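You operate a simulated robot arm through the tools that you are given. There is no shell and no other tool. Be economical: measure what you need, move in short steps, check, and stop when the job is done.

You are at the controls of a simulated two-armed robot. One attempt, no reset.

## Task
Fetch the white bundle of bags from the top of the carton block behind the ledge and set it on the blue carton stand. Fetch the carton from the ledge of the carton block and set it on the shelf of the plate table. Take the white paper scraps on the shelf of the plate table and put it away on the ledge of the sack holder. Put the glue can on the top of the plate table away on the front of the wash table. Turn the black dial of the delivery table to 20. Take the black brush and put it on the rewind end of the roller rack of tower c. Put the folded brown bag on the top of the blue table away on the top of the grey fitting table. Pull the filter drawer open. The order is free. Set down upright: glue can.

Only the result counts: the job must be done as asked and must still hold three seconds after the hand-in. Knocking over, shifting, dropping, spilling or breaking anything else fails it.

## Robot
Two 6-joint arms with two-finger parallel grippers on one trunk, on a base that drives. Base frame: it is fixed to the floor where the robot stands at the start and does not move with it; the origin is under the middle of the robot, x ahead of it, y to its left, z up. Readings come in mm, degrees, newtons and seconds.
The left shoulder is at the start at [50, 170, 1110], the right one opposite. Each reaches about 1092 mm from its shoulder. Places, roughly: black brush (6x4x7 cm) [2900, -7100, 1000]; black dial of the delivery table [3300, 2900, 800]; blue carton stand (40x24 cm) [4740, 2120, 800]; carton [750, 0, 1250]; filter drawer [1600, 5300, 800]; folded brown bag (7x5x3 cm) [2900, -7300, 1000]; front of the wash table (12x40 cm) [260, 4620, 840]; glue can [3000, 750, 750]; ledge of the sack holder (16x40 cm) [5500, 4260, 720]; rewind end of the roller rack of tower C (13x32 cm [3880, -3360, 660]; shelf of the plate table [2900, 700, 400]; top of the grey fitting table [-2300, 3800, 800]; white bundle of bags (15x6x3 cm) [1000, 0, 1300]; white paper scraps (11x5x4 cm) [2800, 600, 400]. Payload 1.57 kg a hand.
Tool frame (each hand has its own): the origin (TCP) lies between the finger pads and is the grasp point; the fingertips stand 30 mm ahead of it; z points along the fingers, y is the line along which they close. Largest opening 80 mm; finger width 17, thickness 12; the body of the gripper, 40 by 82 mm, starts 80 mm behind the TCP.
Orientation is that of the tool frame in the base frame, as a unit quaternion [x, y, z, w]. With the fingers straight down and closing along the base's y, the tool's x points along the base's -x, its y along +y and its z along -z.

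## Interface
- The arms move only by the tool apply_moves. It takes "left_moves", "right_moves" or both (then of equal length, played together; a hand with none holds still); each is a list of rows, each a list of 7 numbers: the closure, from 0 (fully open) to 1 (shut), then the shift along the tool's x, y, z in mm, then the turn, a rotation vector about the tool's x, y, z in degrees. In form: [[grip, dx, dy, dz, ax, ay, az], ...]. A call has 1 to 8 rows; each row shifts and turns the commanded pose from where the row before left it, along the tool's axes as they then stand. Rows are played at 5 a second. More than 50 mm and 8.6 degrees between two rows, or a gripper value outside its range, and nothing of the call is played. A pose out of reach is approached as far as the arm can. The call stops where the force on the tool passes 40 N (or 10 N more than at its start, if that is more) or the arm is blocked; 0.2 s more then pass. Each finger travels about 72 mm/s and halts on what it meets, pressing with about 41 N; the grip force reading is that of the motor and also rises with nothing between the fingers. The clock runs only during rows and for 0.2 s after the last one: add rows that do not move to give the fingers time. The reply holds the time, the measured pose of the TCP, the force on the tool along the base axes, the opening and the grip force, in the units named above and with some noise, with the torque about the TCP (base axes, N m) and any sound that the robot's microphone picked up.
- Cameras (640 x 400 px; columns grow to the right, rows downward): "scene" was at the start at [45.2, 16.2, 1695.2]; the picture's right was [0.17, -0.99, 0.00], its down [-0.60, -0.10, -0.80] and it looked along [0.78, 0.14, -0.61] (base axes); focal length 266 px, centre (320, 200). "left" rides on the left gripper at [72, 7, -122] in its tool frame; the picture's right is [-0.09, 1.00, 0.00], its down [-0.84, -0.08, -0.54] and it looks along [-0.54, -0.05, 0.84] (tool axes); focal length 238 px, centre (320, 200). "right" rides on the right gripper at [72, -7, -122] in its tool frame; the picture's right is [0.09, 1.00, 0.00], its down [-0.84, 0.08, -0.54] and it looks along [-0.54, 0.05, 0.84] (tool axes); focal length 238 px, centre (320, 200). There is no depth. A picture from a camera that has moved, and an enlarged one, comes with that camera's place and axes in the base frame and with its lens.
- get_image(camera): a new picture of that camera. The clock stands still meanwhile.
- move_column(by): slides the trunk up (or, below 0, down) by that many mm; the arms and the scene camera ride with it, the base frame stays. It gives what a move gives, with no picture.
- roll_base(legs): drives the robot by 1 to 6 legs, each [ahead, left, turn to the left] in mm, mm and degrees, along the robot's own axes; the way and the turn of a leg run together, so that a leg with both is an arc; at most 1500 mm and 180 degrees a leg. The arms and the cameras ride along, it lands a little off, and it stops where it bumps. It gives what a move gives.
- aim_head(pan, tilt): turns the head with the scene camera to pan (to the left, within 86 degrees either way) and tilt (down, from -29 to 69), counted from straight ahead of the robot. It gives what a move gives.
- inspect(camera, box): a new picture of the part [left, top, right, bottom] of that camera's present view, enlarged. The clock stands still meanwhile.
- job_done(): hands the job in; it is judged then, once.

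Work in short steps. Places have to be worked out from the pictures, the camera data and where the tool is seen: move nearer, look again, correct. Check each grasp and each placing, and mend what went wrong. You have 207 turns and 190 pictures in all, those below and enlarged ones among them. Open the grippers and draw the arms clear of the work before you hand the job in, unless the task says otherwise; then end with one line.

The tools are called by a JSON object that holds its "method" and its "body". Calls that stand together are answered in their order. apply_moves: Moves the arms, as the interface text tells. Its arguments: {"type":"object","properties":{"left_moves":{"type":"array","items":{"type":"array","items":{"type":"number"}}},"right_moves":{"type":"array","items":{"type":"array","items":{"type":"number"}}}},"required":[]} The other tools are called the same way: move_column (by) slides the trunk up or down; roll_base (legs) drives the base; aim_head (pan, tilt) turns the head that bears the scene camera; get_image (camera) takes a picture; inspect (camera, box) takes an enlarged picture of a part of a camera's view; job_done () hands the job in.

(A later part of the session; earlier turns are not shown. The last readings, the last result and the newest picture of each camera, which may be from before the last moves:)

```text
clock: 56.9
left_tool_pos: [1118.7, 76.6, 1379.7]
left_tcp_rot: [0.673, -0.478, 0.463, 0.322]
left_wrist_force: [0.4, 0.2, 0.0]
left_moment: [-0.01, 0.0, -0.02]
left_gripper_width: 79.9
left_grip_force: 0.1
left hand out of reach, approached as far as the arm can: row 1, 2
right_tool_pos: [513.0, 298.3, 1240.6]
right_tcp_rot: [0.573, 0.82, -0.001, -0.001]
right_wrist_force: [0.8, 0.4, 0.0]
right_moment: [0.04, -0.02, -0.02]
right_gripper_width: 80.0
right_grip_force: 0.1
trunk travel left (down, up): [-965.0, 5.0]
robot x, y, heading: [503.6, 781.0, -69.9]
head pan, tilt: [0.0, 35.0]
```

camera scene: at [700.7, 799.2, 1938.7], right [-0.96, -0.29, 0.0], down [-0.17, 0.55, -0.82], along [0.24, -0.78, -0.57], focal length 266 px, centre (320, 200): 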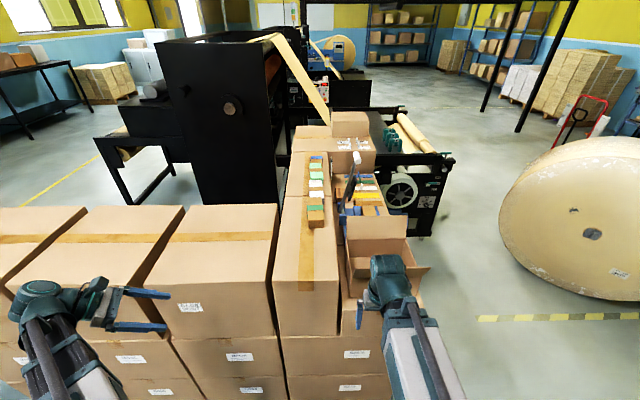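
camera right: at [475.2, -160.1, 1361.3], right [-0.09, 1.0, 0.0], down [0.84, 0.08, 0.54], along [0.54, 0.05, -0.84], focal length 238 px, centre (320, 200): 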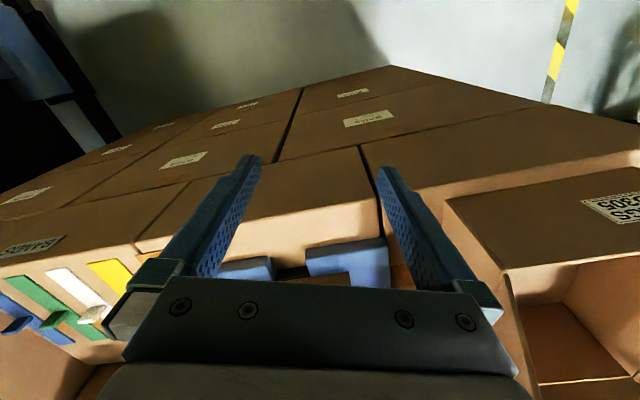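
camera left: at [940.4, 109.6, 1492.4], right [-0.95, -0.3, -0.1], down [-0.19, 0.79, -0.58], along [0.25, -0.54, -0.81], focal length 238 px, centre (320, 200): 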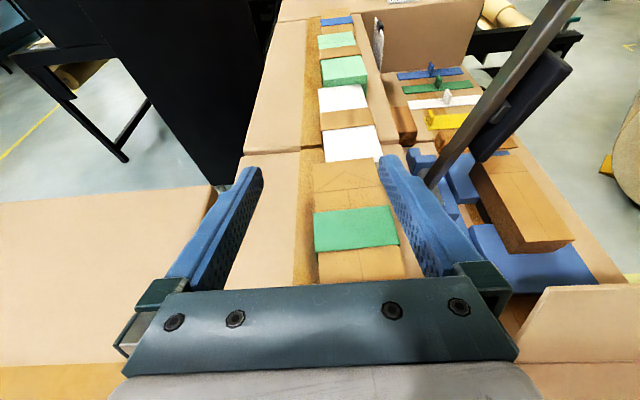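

Now it's clear: the arm keeps its wrist at a constant height — height must come from the trunk (and from tilt). I slide back sideways over the bundle and will descend with the column.

{"method": "apply_moves", "body": {"left_moves": [[0, 0, 43, 0, 0, 0, 0], [0, 0, 43, 0, 0, 0, 0], [0, 0, 43, 0, 0, 0, 0], [0, 0, 42, 0, 0, 0, 0], [0, 0, 0, 0, 0, 0, 0]]}}

{"method": "get_image", "body": {"camera": "left"}}

```text
clock: 58.1
left_tool_pos: [968.8, 27.1, 1380.9]
left_tcp_rot: [0.669, -0.482, 0.462, 0.326]
left_wrist_force: [-0.7, 0.5, -0.6]
left_moment: [0.01, 0.03, 0.04]
left_gripper_width: 80.1
left_grip_force: 0.1
left hand out of reach, approached as far as the arm can: row 4
right_tool_pos: [512.4, 299.5, 1239.9]
right_tcp_rot: [0.573, 0.82, 0.0, 0.0]
right_wrist_force: [0.9, -0.1, -1.1]
right_moment: [-0.02, 0.0, -0.02]
right_gripper_width: 79.9
right_grip_force: 0.1
trunk travel left (down, up): [-965.0, 5.0]
robot x, y, heading: [496.5, 781.6, -69.9]
head pan, tilt: [0.0, 35.0]
```

```text
164 pictures are left
camera left: at [933.7, 107.7, 1492.6], right [-0.95, -0.29, -0.09], down [-0.18, 0.79, -0.59], along [0.24, -0.54, -0.81], focal length 238 px, centre (320, 200)
```

left: 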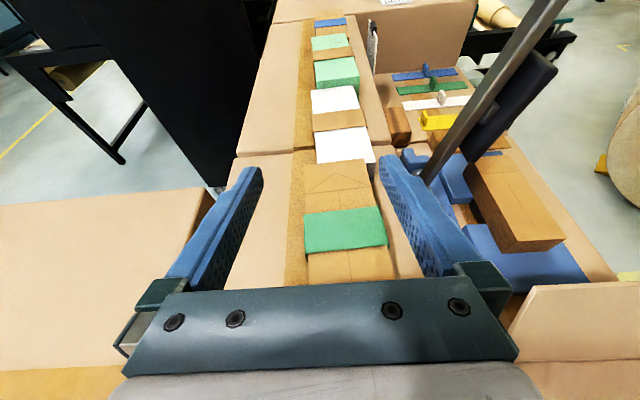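

The inward joint limit is at f≈920; I strafe the base 70 mm right and bring the hand back 57 mm.

{"method": "roll_base", "body": {"legs": [[0, -70, 0]]}}

{"method": "apply_moves", "body": {"left_moves": [[0, 0, -28, 0, 0, 0, 0], [0, 0, -28, 0, 0, 0, 0], [0, 0, 0, 0, 0, 0, 0]]}}

{"method": "get_image", "body": {"camera": "left"}}

```text
clock: 59.1
left_tool_pos: [900.5, 0.4, 1380.0]
left_tcp_rot: [0.669, -0.482, 0.463, 0.326]
left_wrist_force: [-0.5, -0.1, -0.2]
left_moment: [0.0, -0.01, 0.04]
left_gripper_width: 79.9
left_grip_force: 0.0
right_tool_pos: [445.2, 274.0, 1239.3]
right_tcp_rot: [0.573, 0.82, 0.001, 0.001]
right_wrist_force: [-1.4, -0.1, -0.2]
right_moment: [0.02, -0.01, -0.01]
right_gripper_width: 80.0
right_grip_force: 0.1
trunk travel left (down, up): [-965.0, 5.0]
robot x, y, heading: [433.5, 755.0, -70.1]
head pan, tilt: [0.0, 35.0]
```

```text
clock: 59.9
left_tool_pos: [955.1, 20.2, 1381.6]
left_tcp_rot: [0.668, -0.483, 0.461, 0.327]
left_wrist_force: [-0.5, 0.3, 0.2]
left_moment: [0.01, 0.0, -0.02]
left_gripper_width: 80.0
left_grip_force: 0.0
right_tool_pos: [447.3, 274.9, 1238.9]
right_tcp_rot: [0.573, 0.819, 0.0, 0.0]
right_wrist_force: [0.3, -0.2, 0.9]
right_moment: [0.0, 0.01, -0.01]
right_gripper_width: 80.0
right_grip_force: 0.0
trunk travel left (down, up): [-965.0, 5.0]
robot x, y, heading: [432.8, 754.7, -70.1]
head pan, tilt: [0.0, 35.0]
```

```text
163 pictures are left
camera left: at [920.9, 101.3, 1492.5], right [-0.95, -0.29, -0.09], down [-0.18, 0.79, -0.58], along [0.24, -0.54, -0.81], focal length 238 px, centre (320, 200)
```

left: 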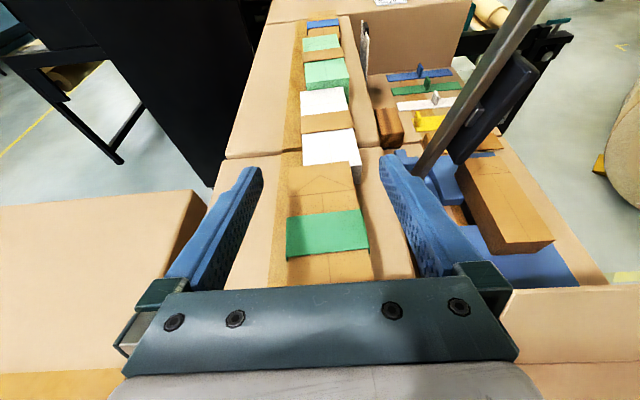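

Aligned within 2 mm. I lower the column by 67 mm around the bundle.

{"method": "move_column", "body": {"by": -67}}

{"method": "get_image", "body": {"camera": "left"}}

```text
clock: 61.0
left_tool_pos: [954.6, 20.1, 1313.3]
left_tcp_rot: [0.669, -0.482, 0.462, 0.327]
left_wrist_force: [-0.1, 0.0, 0.0]
left_moment: [0.02, -0.01, -0.01]
left_gripper_width: 80.4
left_grip_force: 0.1
right_tool_pos: [446.5, 274.9, 1172.8]
right_tcp_rot: [0.572, 0.82, 0.001, -0.001]
right_wrist_force: [0.1, 0.0, -0.1]
right_moment: [-0.01, 0.05, 0.03]
right_gripper_width: 80.0
right_grip_force: 0.1
trunk travel left (down, up): [-898.0, 72.0]
robot x, y, heading: [434.1, 757.1, -70.1]
head pan, tilt: [0.0, 35.0]
```

```text
162 pictures are left
camera left: at [920.9, 101.5, 1425.6], right [-0.95, -0.29, -0.09], down [-0.18, 0.79, -0.58], along [0.24, -0.54, -0.81], focal length 238 px, centre (320, 200)
```

left: 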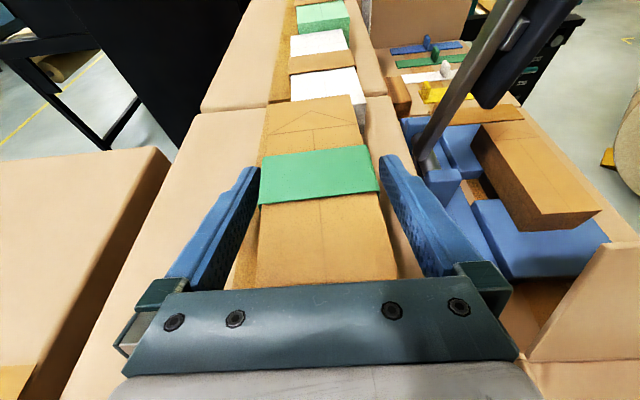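

Fingers straddle the bundle. I close.

{"method": "apply_moves", "body": {"left_moves": [[0.15, 0, 0, 0, 0, 0, 0], [0.3, 0, 0, 0, 0, 0, 0], [0.5, 0, 0, 0, 0, 0, 0], [0.5, 0, 0, 0, 0, 0, 0]]}}

{"method": "move_column", "body": {"by": 8}}

```text
clock: 62.0
left_tool_pos: [955.8, 19.2, 1313.3]
left_tcp_rot: [0.669, -0.483, 0.461, 0.327]
left_wrist_force: [0.5, 1.2, 1.4]
left_moment: [0.01, 0.05, 0.07]
left_gripper_width: 59.8
left_grip_force: 41.2
right_tool_pos: [447.0, 276.0, 1173.1]
right_tcp_rot: [0.573, 0.82, 0.0, 0.0]
right_wrist_force: [-0.2, -0.1, 0.6]
right_moment: [0.0, -0.01, 0.01]
right_gripper_width: 79.9
right_grip_force: 0.1
trunk travel left (down, up): [-898.0, 72.0]
robot x, y, heading: [432.9, 753.6, -69.8]
head pan, tilt: [0.0, 35.0]
```

```text
clock: 62.5
left_tool_pos: [956.5, 19.7, 1321.4]
left_tcp_rot: [0.669, -0.482, 0.462, 0.327]
left_wrist_force: [-0.1, 0.7, -0.8]
left_moment: [-0.02, -0.01, 0.01]
left_gripper_width: 59.6
left_grip_force: 41.4
right_tool_pos: [447.6, 275.6, 1180.9]
right_tcp_rot: [0.573, 0.82, 0.0, -0.001]
right_wrist_force: [0.7, -0.1, 0.1]
right_moment: [0.04, -0.02, -0.01]
right_gripper_width: 80.0
right_grip_force: 0.0
trunk travel left (down, up): [-906.0, 64.0]
robot x, y, heading: [432.0, 757.5, -70.0]
head pan, tilt: [0.0, 35.0]
```

The bundle is held. I draw it back 207 mm along the row: base back 150, then the arm for the rest.

{"method": "roll_base", "body": {"legs": [[-150, 0, 0]]}}

```text
clock: 63.9
left_tool_pos: [905.4, 161.6, 1322.0]
left_tcp_rot: [0.669, -0.482, 0.462, 0.327]
left_wrist_force: [1.0, -0.6, 4.8]
left_moment: [-0.65, -0.12, 0.04]
left_gripper_width: 59.9
left_grip_force: 34.4
right_tool_pos: [395.4, 416.6, 1181.0]
right_tcp_rot: [0.573, 0.82, 0.001, 0.0]
right_wrist_force: [0.1, 0.1, -0.1]
right_moment: [0.01, 0.0, -0.02]
right_gripper_width: 79.9
right_grip_force: 0.0
trunk travel left (down, up): [-906.0, 64.0]
robot x, y, heading: [380.0, 897.8, -69.9]
head pan, tilt: [0.0, 35.0]
```

I check the held bundle; a 5 N contact force appeared.

{"method": "get_image", "body": {"camera": "left"}}

{"method": "get_image", "body": {"camera": "scene"}}

```text
161 pictures are left
camera left: at [869.9, 243.2, 1434.0], right [-0.95, -0.29, -0.09], down [-0.18, 0.79, -0.59], along [0.24, -0.54, -0.8], focal length 238 px, centre (320, 200)
```

left: 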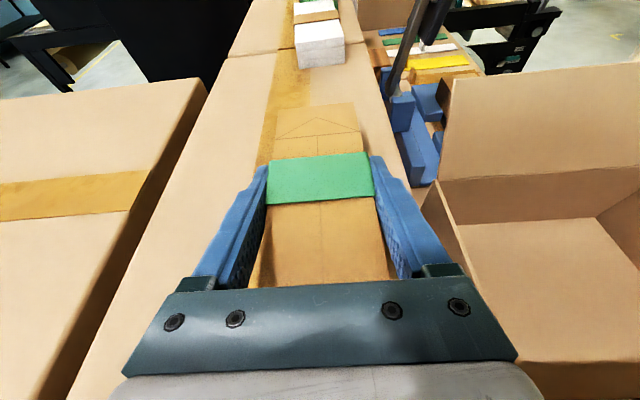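

```text
160 pictures are left
camera scene: at [398.0, 855.5, 1879.7], right [-0.94, -0.34, 0.0], down [-0.2, 0.54, -0.82], along [0.28, -0.77, -0.57], focal length 266 px, centre (320, 200)
```

scene: 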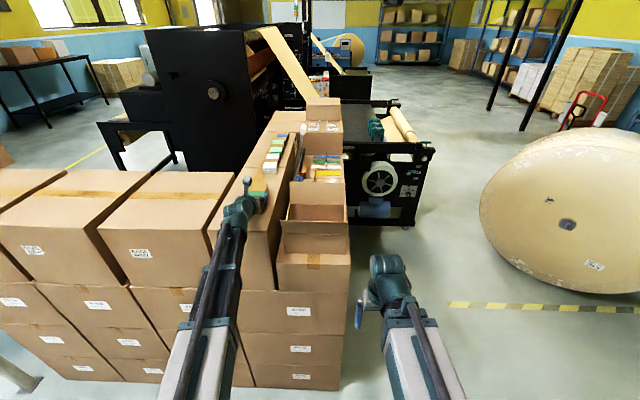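

Good hold. I move the last 56 mm with the arm.

{"method": "apply_moves", "body": {"left_moves": [[0.5, -10.2, 1.1, -26.1, 0, 0, 0], [0.5, -10.2, 1.1, -26.1, 0, 0, 0], [0.5, 0, 0, 0, 0, 0, 0]]}}

```text
clock: 64.7
left_tool_pos: [884.2, 214.6, 1321.3]
left_tcp_rot: [0.669, -0.481, 0.462, 0.326]
left_wrist_force: [0.4, 2.1, 8.6]
left_moment: [-0.67, -0.11, 0.05]
left_gripper_width: 59.7
left_grip_force: 41.1
right_tool_pos: [395.6, 416.7, 1181.1]
right_tcp_rot: [0.572, 0.82, 0.0, -0.001]
right_wrist_force: [0.0, 0.4, -0.1]
right_moment: [0.0, -0.01, 0.02]
right_gripper_width: 79.9
right_grip_force: 0.0
trunk travel left (down, up): [-906.0, 64.0]
robot x, y, heading: [379.4, 900.2, -70.0]
head pan, tilt: [0.0, 35.0]
```

Displacement is −208 mm, as wanted. I lower and release.

{"method": "move_column", "body": {"by": -8}}

{"method": "apply_moves", "body": {"left_moves": [[0.3, 0, 0, 0, 0, 0, 0], [0.1, 0, 0, 0, 0, 0, 0], [0, 0, 0, 0, 0, 0, 0], [0, 0, 0, 0, 0, 0, 0]]}}

{"method": "get_image", "body": {"camera": "left"}}

```text
clock: 65.1
left_tool_pos: [883.0, 214.6, 1320.8]
left_tcp_rot: [0.668, -0.478, 0.466, 0.329]
left_wrist_force: [-3.4, 5.7, 16.4]
left_moment: [0.63, 0.51, 0.12]
left_gripper_width: 59.8
left_grip_force: 41.5
right_tool_pos: [395.4, 419.0, 1178.0]
right_tcp_rot: [0.573, 0.819, -0.001, 0.0]
right_wrist_force: [-0.3, -0.1, -0.1]
right_moment: [-0.02, 0.03, -0.03]
right_gripper_width: 80.1
right_grip_force: 0.1
trunk travel left (down, up): [-902.0, 68.0]
robot x, y, heading: [381.4, 897.0, -69.9]
head pan, tilt: [0.0, 35.0]
stopped: the force on the tool passed its limit at 42 N (the readings are from after the stop); the commanded pose is now the measured one
```

```text
clock: 66.1
left_tool_pos: [885.1, 211.5, 1320.0]
left_tcp_rot: [0.668, -0.479, 0.466, 0.328]
left_wrist_force: [-0.3, -0.8, 0.2]
left_moment: [0.02, 0.01, 0.02]
left_gripper_width: 80.3
left_grip_force: 0.1
right_tool_pos: [396.2, 417.0, 1177.2]
right_tcp_rot: [0.573, 0.819, 0.001, -0.001]
right_wrist_force: [-0.7, 0.8, 0.7]
right_moment: [0.01, -0.03, 0.01]
right_gripper_width: 80.1
right_grip_force: 0.0
trunk travel left (down, up): [-902.0, 68.0]
robot x, y, heading: [382.6, 897.2, -69.9]
head pan, tilt: [0.0, 35.0]
```

```text
159 pictures are left
camera left: at [849.3, 294.6, 1430.9], right [-0.95, -0.29, -0.09], down [-0.18, 0.78, -0.59], along [0.25, -0.55, -0.8], focal length 238 px, centre (320, 200)
```

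left: 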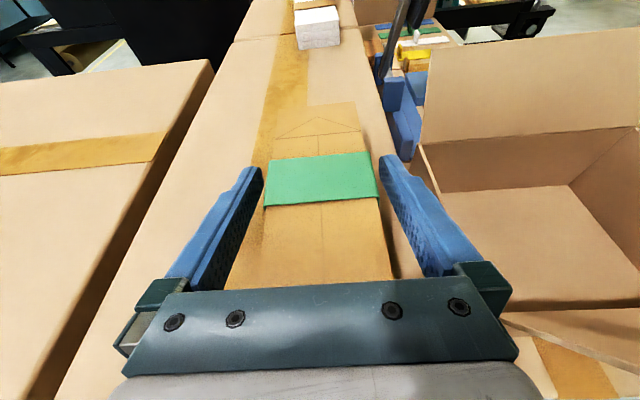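

Green is back near (886, 210), within ~5 mm. I raise the column, shift the right hand clear to the right, and drive 300 mm ahead to the white bundle.

{"method": "move_column", "body": {"by": 64}}

{"method": "apply_moves", "body": {"right_moves": [[0, 0, -50, 0, 0, 0, 0], [0, 0, -50, 0, 0, 0, 0], [0, 0, -50, 0, 0, 0, 0], [0, 0, -50, 0, 0, 0, 0]]}}

{"method": "roll_base", "body": {"legs": [[300, 0, 0]]}}

{"method": "get_image", "body": {"camera": "left"}}

```text
clock: 67.1
left_tool_pos: [885.0, 211.7, 1383.4]
left_tcp_rot: [0.669, -0.478, 0.466, 0.327]
left_wrist_force: [-0.5, 0.8, 0.9]
left_moment: [0.0, 0.01, 0.01]
left_gripper_width: 80.1
left_grip_force: 0.2
right_tool_pos: [395.8, 416.3, 1241.3]
right_tcp_rot: [0.573, 0.82, 0.0, 0.0]
right_wrist_force: [-0.6, 0.1, -0.6]
right_moment: [0.0, 0.01, -0.01]
right_gripper_width: 79.8
right_grip_force: 0.0
trunk travel left (down, up): [-966.0, 4.0]
robot x, y, heading: [379.3, 897.9, -70.0]
head pan, tilt: [0.0, 35.0]
```

```text
clock: 68.1
left_tool_pos: [884.9, 212.8, 1385.4]
left_tcp_rot: [0.668, -0.479, 0.466, 0.328]
left_wrist_force: [-0.4, -0.5, 0.0]
left_moment: [0.0, 0.03, -0.02]
left_gripper_width: 79.9
left_grip_force: 0.2
right_tool_pos: [205.6, 348.6, 1239.8]
right_tcp_rot: [0.572, 0.82, 0.0, 0.0]
right_wrist_force: [-0.7, 0.6, 0.1]
right_moment: [0.0, -0.01, -0.04]
right_gripper_width: 80.0
right_grip_force: 0.2
right hand out of reach, approached as far as the arm can: row 4
trunk travel left (down, up): [-966.0, 4.0]
robot x, y, heading: [378.8, 901.7, -70.1]
head pan, tilt: [0.0, 35.0]
```

```text
clock: 70.2
left_tool_pos: [997.7, -81.6, 1383.3]
left_tcp_rot: [0.67, -0.477, 0.466, 0.326]
left_wrist_force: [-0.4, 0.0, -0.4]
left_moment: [0.0, 0.01, -0.03]
left_gripper_width: 80.0
left_grip_force: 0.0
right_tool_pos: [319.6, 51.3, 1239.7]
right_tcp_rot: [0.57, 0.821, 0.0, -0.001]
right_wrist_force: [0.4, 0.1, -0.1]
right_moment: [0.0, -0.02, 0.0]
right_gripper_width: 79.8
right_grip_force: 0.0
trunk travel left (down, up): [-966.0, 4.0]
robot x, y, heading: [492.4, 601.9, -69.6]
head pan, tilt: [0.0, 35.0]
```

```text
158 pictures are left
camera left: at [962.2, 0.4, 1494.2], right [-0.95, -0.3, -0.09], down [-0.19, 0.78, -0.59], along [0.25, -0.54, -0.8], focal length 238 px, centre (320, 200)
```

left: 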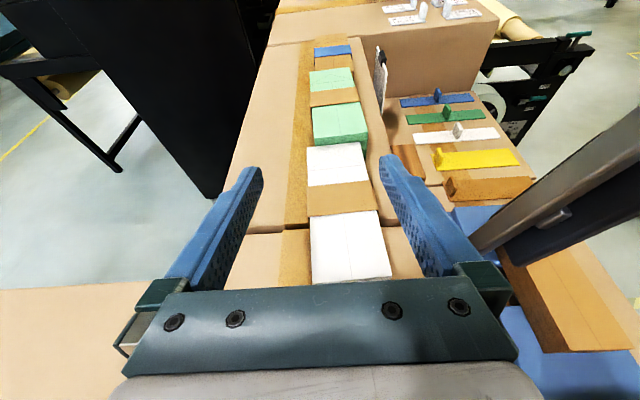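

White bundle centre reads about (996, −120), i.e. 36 mm further and 15 mm to the right of the hand. I shift and descend.

{"method": "apply_moves", "body": {"left_moves": [[0, 12.7, 15, 33.7, 0, 0, 0], [0, 0, 0, 0, 0, 0, 0]]}}

{"method": "move_column", "body": {"by": -40}}

{"method": "get_image", "body": {"camera": "left"}}

```text
clock: 70.8
left_tool_pos: [994.3, -115.7, 1384.1]
left_tcp_rot: [0.67, -0.477, 0.466, 0.327]
left_wrist_force: [-0.3, -0.7, -0.1]
left_moment: [-0.02, -0.01, 0.02]
left_gripper_width: 80.3
left_grip_force: 0.0
right_tool_pos: [319.3, 52.1, 1241.1]
right_tcp_rot: [0.571, 0.821, 0.001, 0.0]
right_wrist_force: [-1.2, -0.2, 0.3]
right_moment: [-0.03, 0.0, 0.01]
right_gripper_width: 80.4
right_grip_force: 0.1
trunk travel left (down, up): [-966.0, 4.0]
robot x, y, heading: [494.5, 601.5, -69.5]
head pan, tilt: [0.0, 35.0]
```

```text
clock: 71.7
left_tool_pos: [993.8, -117.2, 1343.5]
left_tcp_rot: [0.67, -0.477, 0.466, 0.325]
left_wrist_force: [0.6, -0.8, 0.8]
left_moment: [-0.01, -0.02, -0.02]
left_gripper_width: 80.1
left_grip_force: 0.1
right_tool_pos: [319.0, 52.3, 1202.0]
right_tcp_rot: [0.571, 0.821, -0.001, 0.0]
right_wrist_force: [-1.1, -0.1, -0.9]
right_moment: [0.02, -0.03, -0.03]
right_gripper_width: 79.9
right_grip_force: 0.1
trunk travel left (down, up): [-926.0, 44.0]
robot x, y, heading: [489.8, 605.3, -69.6]
head pan, tilt: [0.0, 35.0]
```

```text
157 pictures are left
camera left: at [959.0, -35.0, 1454.8], right [-0.95, -0.3, -0.09], down [-0.19, 0.78, -0.59], along [0.25, -0.54, -0.8], focal length 238 px, centre (320, 200)
```

left: 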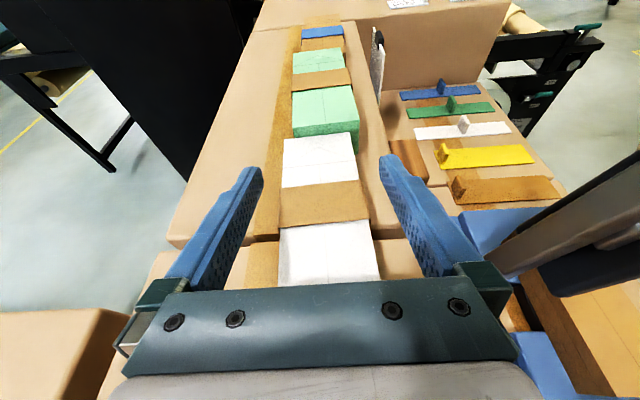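

Centred. I descend 31 mm and close.

{"method": "move_column", "body": {"by": -31}}

{"method": "apply_moves", "body": {"left_moves": [[0.15, 0, 0, 0, 0, 0, 0], [0.3, 0, 0, 0, 0, 0, 0], [0.5, 0, 0, 0, 0, 0, 0], [0.6, 0, 0, 0, 0, 0, 0]]}}

{"method": "move_column", "body": {"by": 40}}

{"method": "get_image", "body": {"camera": "left"}}

```text
clock: 72.4
left_tool_pos: [994.1, -118.1, 1311.9]
left_tcp_rot: [0.67, -0.477, 0.466, 0.326]
left_wrist_force: [-0.3, -0.5, 1.2]
left_moment: [0.0, 0.04, 0.02]
left_gripper_width: 80.1
left_grip_force: 0.1
right_tool_pos: [319.4, 52.8, 1170.1]
right_tcp_rot: [0.571, 0.821, 0.0, 0.001]
right_wrist_force: [-0.5, 0.1, 0.0]
right_moment: [0.02, -0.04, 0.01]
right_gripper_width: 79.9
right_grip_force: 0.1
trunk travel left (down, up): [-895.0, 75.0]
robot x, y, heading: [493.4, 605.3, -69.6]
head pan, tilt: [0.0, 35.0]
```

```text
clock: 73.4
left_tool_pos: [994.0, -117.8, 1311.9]
left_tcp_rot: [0.67, -0.477, 0.466, 0.326]
left_wrist_force: [0.0, -0.3, 1.0]
left_moment: [0.02, 0.07, 0.04]
left_gripper_width: 59.8
left_grip_force: 41.1
right_tool_pos: [319.0, 52.3, 1169.8]
right_tcp_rot: [0.57, 0.821, 0.0, 0.0]
right_wrist_force: [-0.3, -0.3, -0.1]
right_moment: [0.01, -0.02, 0.0]
right_gripper_width: 80.1
right_grip_force: 0.0
trunk travel left (down, up): [-895.0, 75.0]
robot x, y, heading: [492.4, 606.3, -69.6]
head pan, tilt: [0.0, 35.0]
```

```text
clock: 74.2
left_tool_pos: [994.4, -118.0, 1351.3]
left_tcp_rot: [0.67, -0.478, 0.466, 0.326]
left_wrist_force: [-0.6, 0.0, -1.9]
left_moment: [0.01, -0.02, 0.0]
left_gripper_width: 59.5
left_grip_force: 41.0
right_tool_pos: [319.6, 52.9, 1210.2]
right_tcp_rot: [0.571, 0.821, 0.0, 0.0]
right_wrist_force: [-0.4, 0.5, 0.5]
right_moment: [0.0, 0.01, -0.04]
right_gripper_width: 80.0
right_grip_force: 0.1
trunk travel left (down, up): [-935.0, 35.0]
robot x, y, heading: [488.5, 607.4, -69.8]
head pan, tilt: [0.0, 35.0]
```

```text
156 pictures are left
camera left: at [959.1, -35.5, 1463.5], right [-0.95, -0.3, -0.09], down [-0.19, 0.78, -0.59], along [0.25, -0.54, -0.8], focal length 238 px, centre (320, 200)
```

left: 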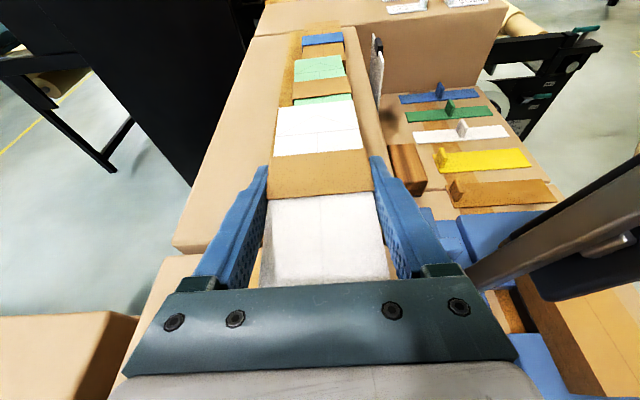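

White bundle held firmly. To free the hand for restoring the light-green one, I set the white down at its old spot: back 150 mm, lower, release.

{"method": "roll_base", "body": {"legs": [[-155, 0, 0]]}}

{"method": "move_column", "body": {"by": -36}}

{"method": "apply_moves", "body": {"left_moves": [[0.3, 0, 0, 0, 0, 0, 0], [0.1, 0, 0, 0, 0, 0, 0], [0, 0, 0, 0, 0, 0, 0], [0, 0, 0, 0, 0, 0, 0]]}}

{"method": "get_image", "body": {"camera": "left"}}

```text
clock: 75.6
left_tool_pos: [943.8, 27.4, 1353.0]
left_tcp_rot: [0.67, -0.477, 0.466, 0.326]
left_wrist_force: [-0.3, 0.9, -1.5]
left_moment: [-0.01, 0.03, -0.01]
left_gripper_width: 59.7
left_grip_force: 40.7
right_tool_pos: [266.9, 195.1, 1211.8]
right_tcp_rot: [0.569, 0.823, 0.0, 0.001]
right_wrist_force: [0.2, 0.9, 0.3]
right_moment: [-0.08, 0.04, -0.02]
right_gripper_width: 80.1
right_grip_force: 0.1
trunk travel left (down, up): [-935.0, 35.0]
robot x, y, heading: [442.2, 745.6, -69.1]
head pan, tilt: [0.0, 35.0]
```

```text
clock: 76.2
left_tool_pos: [943.3, 24.4, 1328.5]
left_tcp_rot: [0.669, -0.473, 0.47, 0.328]
left_wrist_force: [0.8, -2.8, 26.1]
left_moment: [2.99, 1.54, 0.15]
left_gripper_width: 59.5
left_grip_force: 41.2
right_tool_pos: [266.3, 192.7, 1182.7]
right_tcp_rot: [0.57, 0.822, 0.001, 0.001]
right_wrist_force: [-0.9, -0.5, -0.4]
right_moment: [0.0, 0.0, 0.01]
right_gripper_width: 79.8
right_grip_force: 0.0
trunk travel left (down, up): [-907.0, 63.0]
robot x, y, heading: [440.1, 741.1, -69.5]
head pan, tilt: [0.0, 35.0]
stopped: the force on the tool passed its limit at 58 N (the readings are from after the stop); the commanded pose is now the measured one
```

```text
clock: 77.2
left_tool_pos: [945.3, 24.2, 1326.5]
left_tcp_rot: [0.669, -0.473, 0.47, 0.328]
left_wrist_force: [3.9, -13.2, 29.3]
left_moment: [3.15, 1.63, 0.39]
left_gripper_width: 80.1
left_grip_force: 0.0
right_tool_pos: [266.9, 192.6, 1181.5]
right_tcp_rot: [0.569, 0.823, 0.0, 0.001]
right_wrist_force: [0.2, 0.5, 0.3]
right_moment: [-0.02, 0.0, -0.02]
right_gripper_width: 80.0
right_grip_force: 0.0
trunk travel left (down, up): [-907.0, 63.0]
robot x, y, heading: [438.8, 741.3, -69.6]
head pan, tilt: [0.0, 35.0]
```

```text
155 pictures are left
camera left: at [907.8, 107.0, 1437.1], right [-0.95, -0.31, -0.09], down [-0.19, 0.78, -0.6], along [0.26, -0.55, -0.8], focal length 238 px, centre (320, 200)
```

left: 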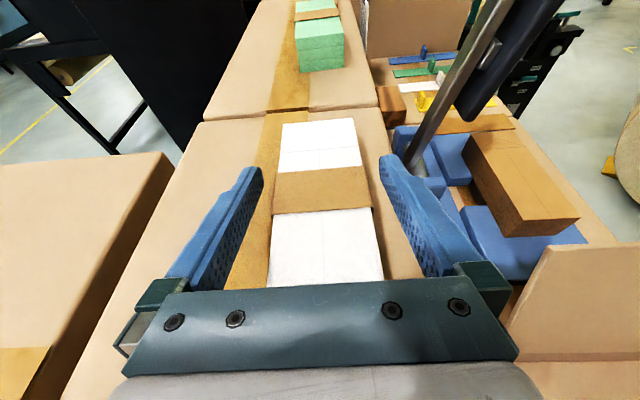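

The hand body was resting on the green bundle's end behind it. I raise at once and inspect.

{"method": "move_column", "body": {"by": 60}}

{"method": "inspect", "body": {"camera": "scene", "box": [180, 100, 380, 225]}}

```text
clock: 78.2
left_tool_pos: [944.6, 24.3, 1385.9]
left_tcp_rot: [0.669, -0.474, 0.469, 0.328]
left_wrist_force: [0.1, -0.4, 0.2]
left_moment: [0.0, -0.03, 0.0]
left_gripper_width: 80.0
left_grip_force: 0.1
right_tool_pos: [268.3, 192.7, 1241.8]
right_tcp_rot: [0.57, 0.822, 0.0, 0.0]
right_wrist_force: [0.2, -0.2, -0.2]
right_moment: [0.0, 0.0, -0.01]
right_gripper_width: 79.9
right_grip_force: 0.1
trunk travel left (down, up): [-967.0, 3.0]
robot x, y, heading: [439.2, 743.6, -69.5]
head pan, tilt: [0.0, 35.0]
```

```text
3.20 times, centred on (280, 162) of scene
camera zoom: at [454.9, 699.9, 1940.6], right [-0.94, -0.35, 0.0], down [-0.2, 0.54, -0.82], along [0.29, -0.77, -0.57], focal length 850 px, centre (448, 320)
```

zoom: 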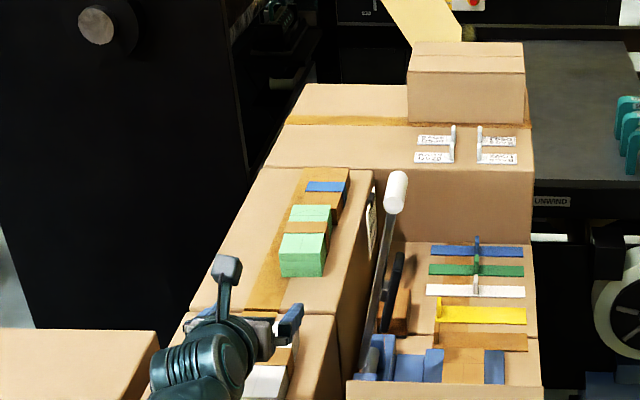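

I drive 140 mm ahead and extend the arm 150 mm to reach above the light-green bundle.

{"method": "roll_base", "body": {"legs": [[140, 0, 0]]}}

{"method": "apply_moves", "body": {"left_moves": [[0, 17, 0, 46.8, 0, 0, 0], [0, 17, 0, 46.8, 0, 0, 0], [0, 17, 0, 46.8, 0, 0, 0], [0, 0, 0, 0, 0, 0, 0]]}}

{"method": "get_image", "body": {"camera": "left"}}

```text
clock: 79.6
left_tool_pos: [997.2, -106.5, 1383.7]
left_tcp_rot: [0.67, -0.473, 0.47, 0.327]
left_wrist_force: [-0.3, 0.9, 0.0]
left_moment: [-0.03, -0.01, 0.01]
left_gripper_width: 80.2
left_grip_force: 0.1
right_tool_pos: [320.5, 59.9, 1240.3]
right_tcp_rot: [0.568, 0.823, 0.001, -0.001]
right_wrist_force: [0.7, -0.1, -0.9]
right_moment: [0.0, 0.0, 0.01]
right_gripper_width: 79.7
right_grip_force: 0.0
trunk travel left (down, up): [-967.0, 3.0]
robot x, y, heading: [488.8, 612.8, -69.1]
head pan, tilt: [0.0, 35.0]
```

```text
clock: 80.6
left_tool_pos: [1047.0, -244.8, 1386.4]
left_tcp_rot: [0.67, -0.472, 0.47, 0.327]
left_wrist_force: [-0.5, 0.2, -0.4]
left_moment: [-0.01, 0.01, 0.0]
left_gripper_width: 79.9
left_grip_force: 0.0
left hand out of reach, approached as far as the arm can: row 3
right_tool_pos: [318.9, 62.9, 1241.3]
right_tcp_rot: [0.569, 0.822, -0.001, 0.0]
right_wrist_force: [-0.6, 0.5, -0.5]
right_moment: [-0.02, -0.02, -0.02]
right_gripper_width: 80.0
right_grip_force: 0.1
trunk travel left (down, up): [-967.0, 3.0]
robot x, y, heading: [489.1, 613.4, -69.2]
head pan, tilt: [0.0, 35.0]
```

```text
153 pictures are left
camera left: at [1010.5, -161.7, 1496.7], right [-0.95, -0.31, -0.09], down [-0.2, 0.78, -0.6], along [0.26, -0.55, -0.8], focal length 238 px, centre (320, 200)
```

left: 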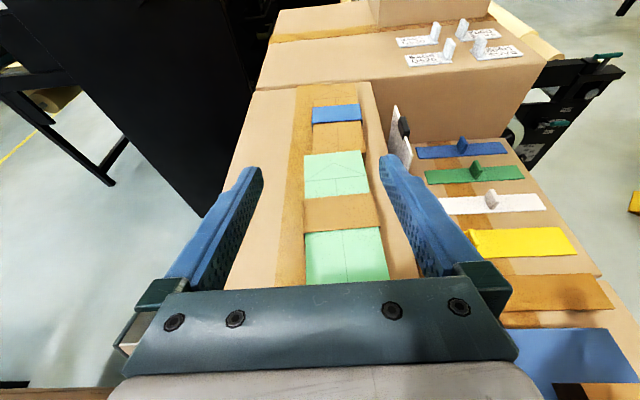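

Light-green centre ≈(1044, −272): 24 mm ahead and 12 mm right of the hand. I shift right 12, and descend gripping slightly short of centre.

{"method": "apply_moves", "body": {"left_moves": [[0, 0, 12, 0, 0, 0, 0], [0, 0, 0, 0, 0, 0, 0]]}}

{"method": "move_column", "body": {"by": -42}}

{"method": "get_image", "body": {"camera": "left"}}

```text
clock: 81.2
left_tool_pos: [1035.8, -248.8, 1387.6]
left_tcp_rot: [0.669, -0.472, 0.47, 0.328]
left_wrist_force: [0.6, -0.2, -0.4]
left_moment: [-0.02, 0.0, -0.02]
left_gripper_width: 80.1
left_grip_force: 0.0
right_tool_pos: [319.3, 60.6, 1241.1]
right_tcp_rot: [0.568, 0.823, 0.0, 0.0]
right_wrist_force: [-1.1, 0.2, 0.5]
right_moment: [-0.01, 0.0, -0.05]
right_gripper_width: 79.9
right_grip_force: 0.1
trunk travel left (down, up): [-967.0, 3.0]
robot x, y, heading: [489.1, 614.6, -69.2]
head pan, tilt: [0.0, 35.0]
```

```text
clock: 82.0
left_tool_pos: [1036.8, -249.6, 1343.7]
left_tcp_rot: [0.669, -0.472, 0.471, 0.327]
left_wrist_force: [0.0, -0.2, -0.4]
left_moment: [-0.05, -0.02, 0.01]
left_gripper_width: 79.9
left_grip_force: 0.0
right_tool_pos: [320.3, 61.9, 1199.6]
right_tcp_rot: [0.568, 0.823, 0.0, 0.0]
right_wrist_force: [0.4, 0.7, 0.2]
right_moment: [-0.05, 0.0, 0.01]
right_gripper_width: 80.0
right_grip_force: 0.0
trunk travel left (down, up): [-925.0, 45.0]
robot x, y, heading: [488.9, 613.3, -69.2]
head pan, tilt: [0.0, 35.0]
```

```text
152 pictures are left
camera left: at [998.7, -166.2, 1454.7], right [-0.95, -0.31, -0.09], down [-0.19, 0.78, -0.6], along [0.26, -0.55, -0.79], focal length 238 px, centre (320, 200)
```

left: 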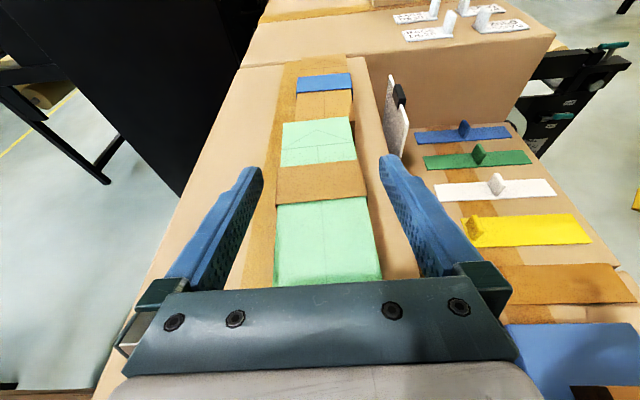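

Centred. I descend, close, lift slightly.

{"method": "move_column", "body": {"by": -30}}

{"method": "apply_moves", "body": {"left_moves": [[0.15, 0, 0, 0, 0, 0, 0], [0.3, 0, 0, 0, 0, 0, 0], [0.5, 0, 0, 0, 0, 0, 0], [0.5, 0, 0, 0, 0, 0, 0]]}}

{"method": "move_column", "body": {"by": 6}}

{"method": "apply_moves", "body": {"left_moves": [[0.5, -12.2, 0, -33, 0, 0, 0], [0.5, -12.2, 0, -33, 0, 0, 0], [0.5, 0, 0, 0, 0, 0, 0]]}}

```text
clock: 82.8
left_tool_pos: [1035.1, -248.9, 1314.2]
left_tcp_rot: [0.67, -0.472, 0.471, 0.327]
left_wrist_force: [0.1, -0.9, 0.3]
left_moment: [0.01, -0.03, -0.01]
left_gripper_width: 80.0
left_grip_force: 0.0
right_tool_pos: [319.2, 61.4, 1170.0]
right_tcp_rot: [0.568, 0.823, 0.0, 0.0]
right_wrist_force: [0.1, 0.5, -0.2]
right_moment: [-0.02, 0.02, -0.02]
right_gripper_width: 79.8
right_grip_force: 0.1
trunk travel left (down, up): [-895.0, 75.0]
robot x, y, heading: [489.6, 613.4, -69.4]
head pan, tilt: [0.0, 35.0]
```

```text
clock: 83.8
left_tool_pos: [1035.8, -249.9, 1314.6]
left_tcp_rot: [0.669, -0.472, 0.471, 0.328]
left_wrist_force: [-0.2, -1.2, 0.7]
left_moment: [-0.03, 0.06, 0.02]
left_gripper_width: 59.6
left_grip_force: 40.9
right_tool_pos: [319.7, 61.3, 1170.3]
right_tcp_rot: [0.568, 0.823, 0.0, 0.0]
right_wrist_force: [-0.3, 0.1, -0.7]
right_moment: [0.02, -0.03, 0.0]
right_gripper_width: 80.0
right_grip_force: 0.1
trunk travel left (down, up): [-895.0, 75.0]
robot x, y, heading: [487.6, 617.7, -69.2]
head pan, tilt: [0.0, 35.0]
```

```text
clock: 84.3
left_tool_pos: [1035.3, -249.4, 1321.1]
left_tcp_rot: [0.67, -0.473, 0.47, 0.328]
left_wrist_force: [1.0, 0.3, -1.4]
left_moment: [0.01, 0.03, 0.04]
left_gripper_width: 59.7
left_grip_force: 40.3
right_tool_pos: [318.6, 61.2, 1176.1]
right_tcp_rot: [0.568, 0.823, 0.0, 0.0]
right_wrist_force: [-0.3, -0.4, 0.0]
right_moment: [0.04, 0.05, 0.0]
right_gripper_width: 80.0
right_grip_force: 0.1
trunk travel left (down, up): [-901.0, 69.0]
robot x, y, heading: [487.5, 612.0, -69.2]
head pan, tilt: [0.0, 35.0]
```

```text
clock: 85.1
left_tool_pos: [1014.0, -183.5, 1319.2]
left_tcp_rot: [0.669, -0.473, 0.47, 0.328]
left_wrist_force: [-0.2, 0.1, -1.9]
left_moment: [0.02, 0.03, 0.0]
left_gripper_width: 59.8
left_grip_force: 41.1
right_tool_pos: [319.6, 60.7, 1176.0]
right_tcp_rot: [0.568, 0.823, 0.001, -0.001]
right_wrist_force: [-0.3, -0.1, 0.0]
right_moment: [0.0, 0.04, 0.05]
right_gripper_width: 79.8
right_grip_force: 0.1
trunk travel left (down, up): [-901.0, 69.0]
robot x, y, heading: [484.6, 611.8, -69.2]
head pan, tilt: [0.0, 35.0]
```

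Moved exactly −70 mm. I lower, release, raise and look.

{"method": "move_column", "body": {"by": -4}}

{"method": "apply_moves", "body": {"left_moves": [[0.3, 0, 0, 0, 0, 0, 0], [0.1, 0, 0, 0, 0, 0, 0], [0, 0, 0, 0, 0, 0, 0], [0, 0, 0, 0, 0, 0, 0]]}}

{"method": "move_column", "body": {"by": 71}}

{"method": "get_image", "body": {"camera": "left"}}

```text
clock: 85.6
left_tool_pos: [1013.2, -184.1, 1315.5]
left_tcp_rot: [0.67, -0.473, 0.47, 0.327]
left_wrist_force: [0.7, 1.1, -2.1]
left_moment: [0.03, 0.01, 0.0]
left_gripper_width: 59.8
left_grip_force: 41.4
right_tool_pos: [319.3, 61.5, 1172.2]
right_tcp_rot: [0.569, 0.823, 0.0, 0.0]
right_wrist_force: [0.3, 0.6, -0.4]
right_moment: [-0.01, -0.04, -0.02]
right_gripper_width: 80.0
right_grip_force: 0.1
trunk travel left (down, up): [-897.0, 73.0]
robot x, y, heading: [486.8, 616.0, -69.3]
head pan, tilt: [0.0, 35.0]
```

```text
clock: 86.6
left_tool_pos: [1013.8, -183.9, 1315.8]
left_tcp_rot: [0.67, -0.471, 0.471, 0.327]
left_wrist_force: [-0.3, -0.2, -0.4]
left_moment: [0.0, 0.0, 0.02]
left_gripper_width: 79.9
left_grip_force: 0.1
right_tool_pos: [320.2, 61.3, 1172.2]
right_tcp_rot: [0.568, 0.823, 0.0, 0.0]
right_wrist_force: [-1.0, -0.4, -0.1]
right_moment: [-0.02, -0.02, 0.01]
right_gripper_width: 80.1
right_grip_force: 0.0
trunk travel left (down, up): [-897.0, 73.0]
robot x, y, heading: [486.6, 612.4, -69.3]
head pan, tilt: [0.0, 35.0]
```

```text
clock: 87.7
left_tool_pos: [1013.3, -184.0, 1386.7]
left_tcp_rot: [0.67, -0.472, 0.47, 0.326]
left_wrist_force: [0.0, 0.0, 0.0]
left_moment: [-0.02, -0.03, -0.01]
left_gripper_width: 80.0
left_grip_force: 0.1
right_tool_pos: [319.9, 61.1, 1242.7]
right_tcp_rot: [0.568, 0.823, 0.0, 0.001]
right_wrist_force: [0.2, 0.0, -0.2]
right_moment: [-0.01, 0.02, -0.03]
right_gripper_width: 80.2
right_grip_force: 0.0
trunk travel left (down, up): [-968.0, 2.0]
robot x, y, heading: [488.4, 617.1, -69.0]
head pan, tilt: [0.0, 35.0]
```

```text
151 pictures are left
camera left: at [976.2, -100.8, 1497.5], right [-0.95, -0.31, -0.09], down [-0.19, 0.78, -0.6], along [0.26, -0.55, -0.79], focal length 238 px, centre (320, 200)
```

left: 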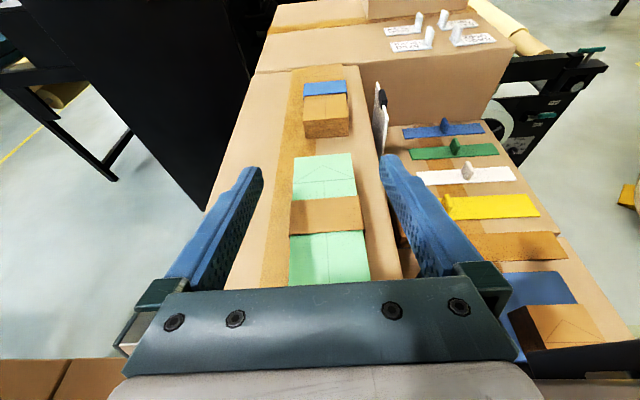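

Light-green is restored with a clear gap to blue. I back off 200 mm to hover above the white bundle.

{"method": "roll_base", "body": {"legs": [[-205, 0, 0]]}}

{"method": "get_image", "body": {"camera": "left"}}

```text
clock: 89.4
left_tool_pos: [941.7, 20.7, 1388.2]
left_tcp_rot: [0.671, -0.47, 0.472, 0.326]
left_wrist_force: [-0.6, 0.1, 0.1]
left_moment: [0.03, 0.01, -0.01]
left_gripper_width: 80.1
left_grip_force: 0.0
right_tool_pos: [247.0, 260.3, 1242.7]
right_tcp_rot: [0.565, 0.825, 0.0, -0.001]
right_wrist_force: [-0.4, 0.8, 0.0]
right_moment: [0.0, 0.0, -0.04]
right_gripper_width: 80.0
right_grip_force: 0.1
trunk travel left (down, up): [-968.0, 2.0]
robot x, y, heading: [411.5, 812.3, -68.6]
head pan, tilt: [0.0, 35.0]
```

```text
150 pictures are left
camera left: at [904.8, 103.0, 1498.4], right [-0.94, -0.32, -0.09], down [-0.2, 0.77, -0.6], along [0.26, -0.55, -0.79], focal length 238 px, centre (320, 200)
```

left: 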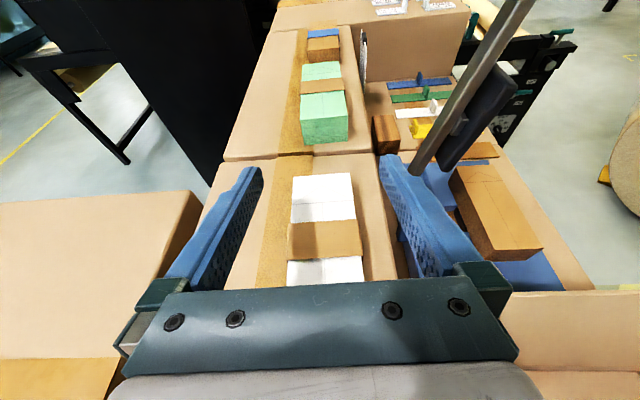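

Already aligned over it. I reduce the tilt to ~56° (hand drops a bit) and lower around the bundle.

{"method": "apply_moves", "body": {"left_moves": [[0, 0, 0, 0, 0, -7, 0], [0, 0, 0, 0, 0, -7, 0], [0, 0, 0, 0, 0, 0, 0]]}}

{"method": "get_image", "body": {"camera": "left"}}

```text
clock: 90.2
left_tool_pos: [942.6, 18.5, 1339.4]
left_tcp_rot: [0.724, -0.506, 0.387, 0.266]
left_wrist_force: [0.9, 0.1, 0.0]
left_moment: [-0.01, 0.03, 0.02]
left_gripper_width: 80.2
left_grip_force: 0.1
left hand out of reach, approached as far as the arm can: row 1, 2
right_tool_pos: [247.6, 256.9, 1242.5]
right_tcp_rot: [0.565, 0.825, 0.0, 0.001]
right_wrist_force: [-0.2, 0.1, 0.1]
right_moment: [-0.01, -0.02, -0.04]
right_gripper_width: 79.9
right_grip_force: 0.1
trunk travel left (down, up): [-968.0, 2.0]
robot x, y, heading: [408.7, 816.3, -69.0]
head pan, tilt: [0.0, 35.0]
```

```text
149 pictures are left
camera left: at [915.4, 73.8, 1468.5], right [-0.95, -0.3, -0.08], down [-0.24, 0.89, -0.39], along [0.19, -0.35, -0.92], focal length 238 px, centre (320, 200)
```

left: 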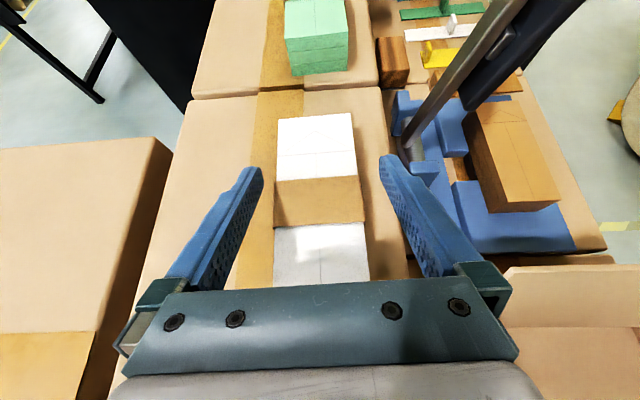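

I lower 21 mm, close and lift back.

{"method": "move_column", "body": {"by": -21}}

{"method": "apply_moves", "body": {"left_moves": [[0.15, 0, 0, 0, 0, 0, 0], [0.3, 0, 0, 0, 0, 0, 0], [0.5, 0, 0, 0, 0, 0, 0], [0.6, 0, 0, 0, 0, 0, 0]]}}

{"method": "move_column", "body": {"by": 22}}

{"method": "get_image", "body": {"camera": "left"}}

```text
clock: 90.9
left_tool_pos: [943.0, 17.9, 1319.1]
left_tcp_rot: [0.723, -0.505, 0.388, 0.267]
left_wrist_force: [-0.5, 0.2, 0.4]
left_moment: [-0.01, 0.01, 0.01]
left_gripper_width: 80.0
left_grip_force: 0.1
right_tool_pos: [247.0, 258.9, 1222.0]
right_tcp_rot: [0.565, 0.825, 0.0, 0.0]
right_wrist_force: [0.6, -0.6, 1.2]
right_moment: [-0.01, 0.04, -0.03]
right_gripper_width: 79.9
right_grip_force: 0.1
trunk travel left (down, up): [-947.0, 23.0]
robot x, y, heading: [410.3, 812.2, -68.7]
head pan, tilt: [0.0, 35.0]
```

```text
clock: 91.9
left_tool_pos: [942.0, 19.0, 1319.2]
left_tcp_rot: [0.723, -0.506, 0.387, 0.267]
left_wrist_force: [0.3, -0.2, -0.1]
left_moment: [0.01, 0.07, -0.02]
left_gripper_width: 59.0
left_grip_force: 41.0
right_tool_pos: [247.5, 259.3, 1221.7]
right_tcp_rot: [0.564, 0.825, 0.001, 0.0]
right_wrist_force: [0.3, 0.3, 0.9]
right_moment: [0.0, -0.01, 0.02]
right_gripper_width: 80.1
right_grip_force: 0.1
trunk travel left (down, up): [-947.0, 23.0]
robot x, y, heading: [415.4, 813.2, -69.1]
head pan, tilt: [0.0, 35.0]
```

```text
clock: 92.5
left_tool_pos: [942.5, 18.2, 1340.7]
left_tcp_rot: [0.723, -0.506, 0.387, 0.267]
left_wrist_force: [0.1, -0.1, -1.2]
left_moment: [0.01, 0.01, -0.01]
left_gripper_width: 59.4
left_grip_force: 41.3
right_tool_pos: [246.7, 258.7, 1243.4]
right_tcp_rot: [0.565, 0.825, 0.001, -0.001]
right_wrist_force: [0.0, -0.5, -0.5]
right_moment: [0.02, 0.0, 0.0]
right_gripper_width: 80.0
right_grip_force: 0.0
trunk travel left (down, up): [-969.0, 1.0]
robot x, y, heading: [411.7, 809.3, -69.0]
head pan, tilt: [0.0, 35.0]
```

```text
148 pictures are left
camera left: at [915.7, 73.4, 1469.4], right [-0.95, -0.3, -0.08], down [-0.24, 0.89, -0.39], along [0.19, -0.35, -0.92], focal length 238 px, centre (320, 200)
```

left: 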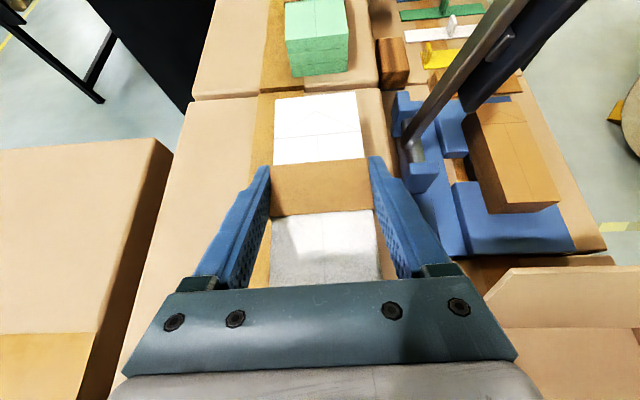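

Held. To clear the green bundle I tilt the hand up to ~75° (raising it ~65 mm), then back the base away.

{"method": "apply_moves", "body": {"left_moves": [[0.6, 0, 0, 0, 0, 7, 0], [0.6, 0, 0, 0, 0, 7, 0], [0.6, 0, 0, 0, 0, 6, 0], [0.6, 0, 0, 0, 0, 0, 0]]}}

{"method": "get_image", "body": {"camera": "left"}}

```text
clock: 93.5
left_tool_pos: [943.1, 18.3, 1410.2]
left_tcp_rot: [0.645, -0.451, 0.508, 0.35]
left_wrist_force: [-0.6, -0.6, -1.4]
left_moment: [0.0, 0.01, 0.04]
left_gripper_width: 59.6
left_grip_force: 41.4
left hand out of reach, approached as far as the arm can: row 1, 2, 3
right_tool_pos: [246.4, 257.8, 1243.5]
right_tcp_rot: [0.566, 0.825, -0.001, -0.001]
right_wrist_force: [0.0, 0.1, 0.8]
right_moment: [-0.03, -0.01, -0.02]
right_gripper_width: 79.8
right_grip_force: 0.0
trunk travel left (down, up): [-969.0, 1.0]
robot x, y, heading: [412.4, 810.7, -69.1]
head pan, tilt: [0.0, 35.0]
```

```text
147 pictures are left
camera left: at [902.1, 111.7, 1510.7], right [-0.94, -0.32, -0.1], down [-0.18, 0.71, -0.68], along [0.29, -0.62, -0.73], focal length 238 px, centre (320, 200)
```

left: 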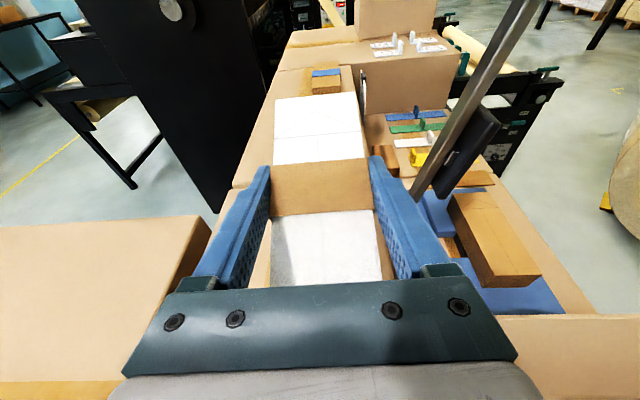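

The bundle clears everything now. Next the box: I back off 100, strafe left 146, shift the left hand outward, and tilt the right hand forward ~34° to gain height for pinching the box's front wall.

{"method": "roll_base", "body": {"legs": [[-100, 0, 0], [0, 146, 0]]}}

{"method": "apply_moves", "body": {"left_moves": [[0.6, 0, -40, 0, 0, 0, 0], [0.6, 0, -40, 0, 0, 0, 0], [0.6, 0, -40, 0, 0, 0, 0], [0.6, 0, 0, 0, 0, 0, 0]], "right_moves": [[0, 0, 0, 0, 0, -8.5, 0], [0, 0, 0, 0, 0, -8.5, 0], [0, 0, 0, 0, 0, -8.5, 0], [0, 0, 0, 0, 0, -8.5, 0]]}}

{"method": "get_image", "body": {"camera": "scene"}}

{"method": "get_image", "body": {"camera": "right"}}

```text
clock: 95.6
left_tool_pos: [1040.3, 163.9, 1410.5]
left_tcp_rot: [0.645, -0.452, 0.506, 0.351]
left_wrist_force: [0.4, 0.1, -1.2]
left_moment: [0.02, 0.05, -0.04]
left_gripper_width: 59.4
left_grip_force: 40.9
right_tool_pos: [344.8, 405.8, 1245.2]
right_tcp_rot: [0.567, 0.824, 0.0, -0.001]
right_wrist_force: [0.3, 0.2, 0.0]
right_moment: [-0.03, 0.04, 0.03]
right_gripper_width: 80.1
right_grip_force: 0.0
trunk travel left (down, up): [-969.0, 1.0]
robot x, y, heading: [514.9, 956.8, -69.1]
head pan, tilt: [0.0, 35.0]
```

```text
clock: 96.6
left_tool_pos: [1152.1, 205.1, 1411.4]
left_tcp_rot: [0.644, -0.454, 0.506, 0.351]
left_wrist_force: [0.5, 0.8, -0.7]
left_moment: [-0.01, -0.01, 0.02]
left_gripper_width: 59.3
left_grip_force: 40.9
right_tool_pos: [331.2, 335.9, 1280.6]
right_tcp_rot: [0.542, 0.788, -0.165, 0.241]
right_wrist_force: [0.4, -0.1, 0.4]
right_moment: [-0.03, -0.06, 0.03]
right_gripper_width: 80.3
right_grip_force: 0.0
right hand out of reach, approached as far as the arm can: row 2, 3, 4
trunk travel left (down, up): [-969.0, 1.0]
robot x, y, heading: [510.8, 960.1, -69.3]
head pan, tilt: [0.0, 35.0]
```

```text
146 pictures are left
camera scene: at [525.8, 913.8, 1942.6], right [-0.93, -0.36, 0.0], down [-0.2, 0.54, -0.82], along [0.29, -0.76, -0.57], focal length 266 px, centre (320, 200)
```

scene: 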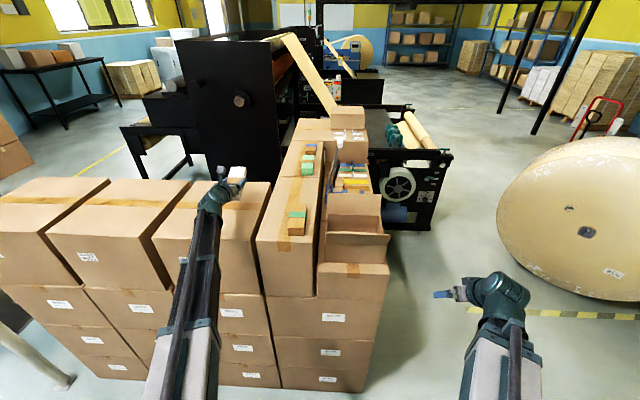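

```text
145 pictures are left
camera right: at [279.8, 452.1, 1341.6], right [0.9, 0.43, -0.05], down [0.21, -0.34, 0.92], along [0.38, -0.84, -0.4], focal length 238 px, centre (320, 200)
```

right: 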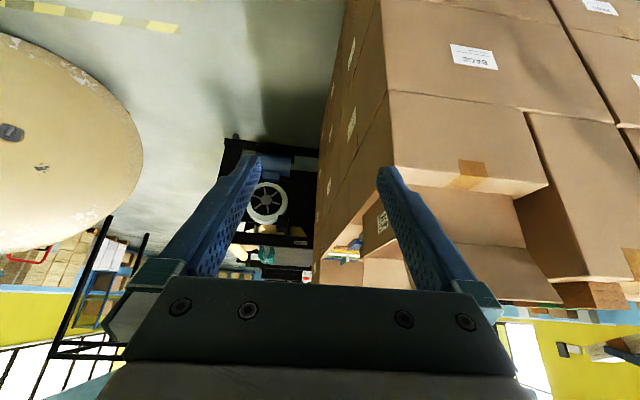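

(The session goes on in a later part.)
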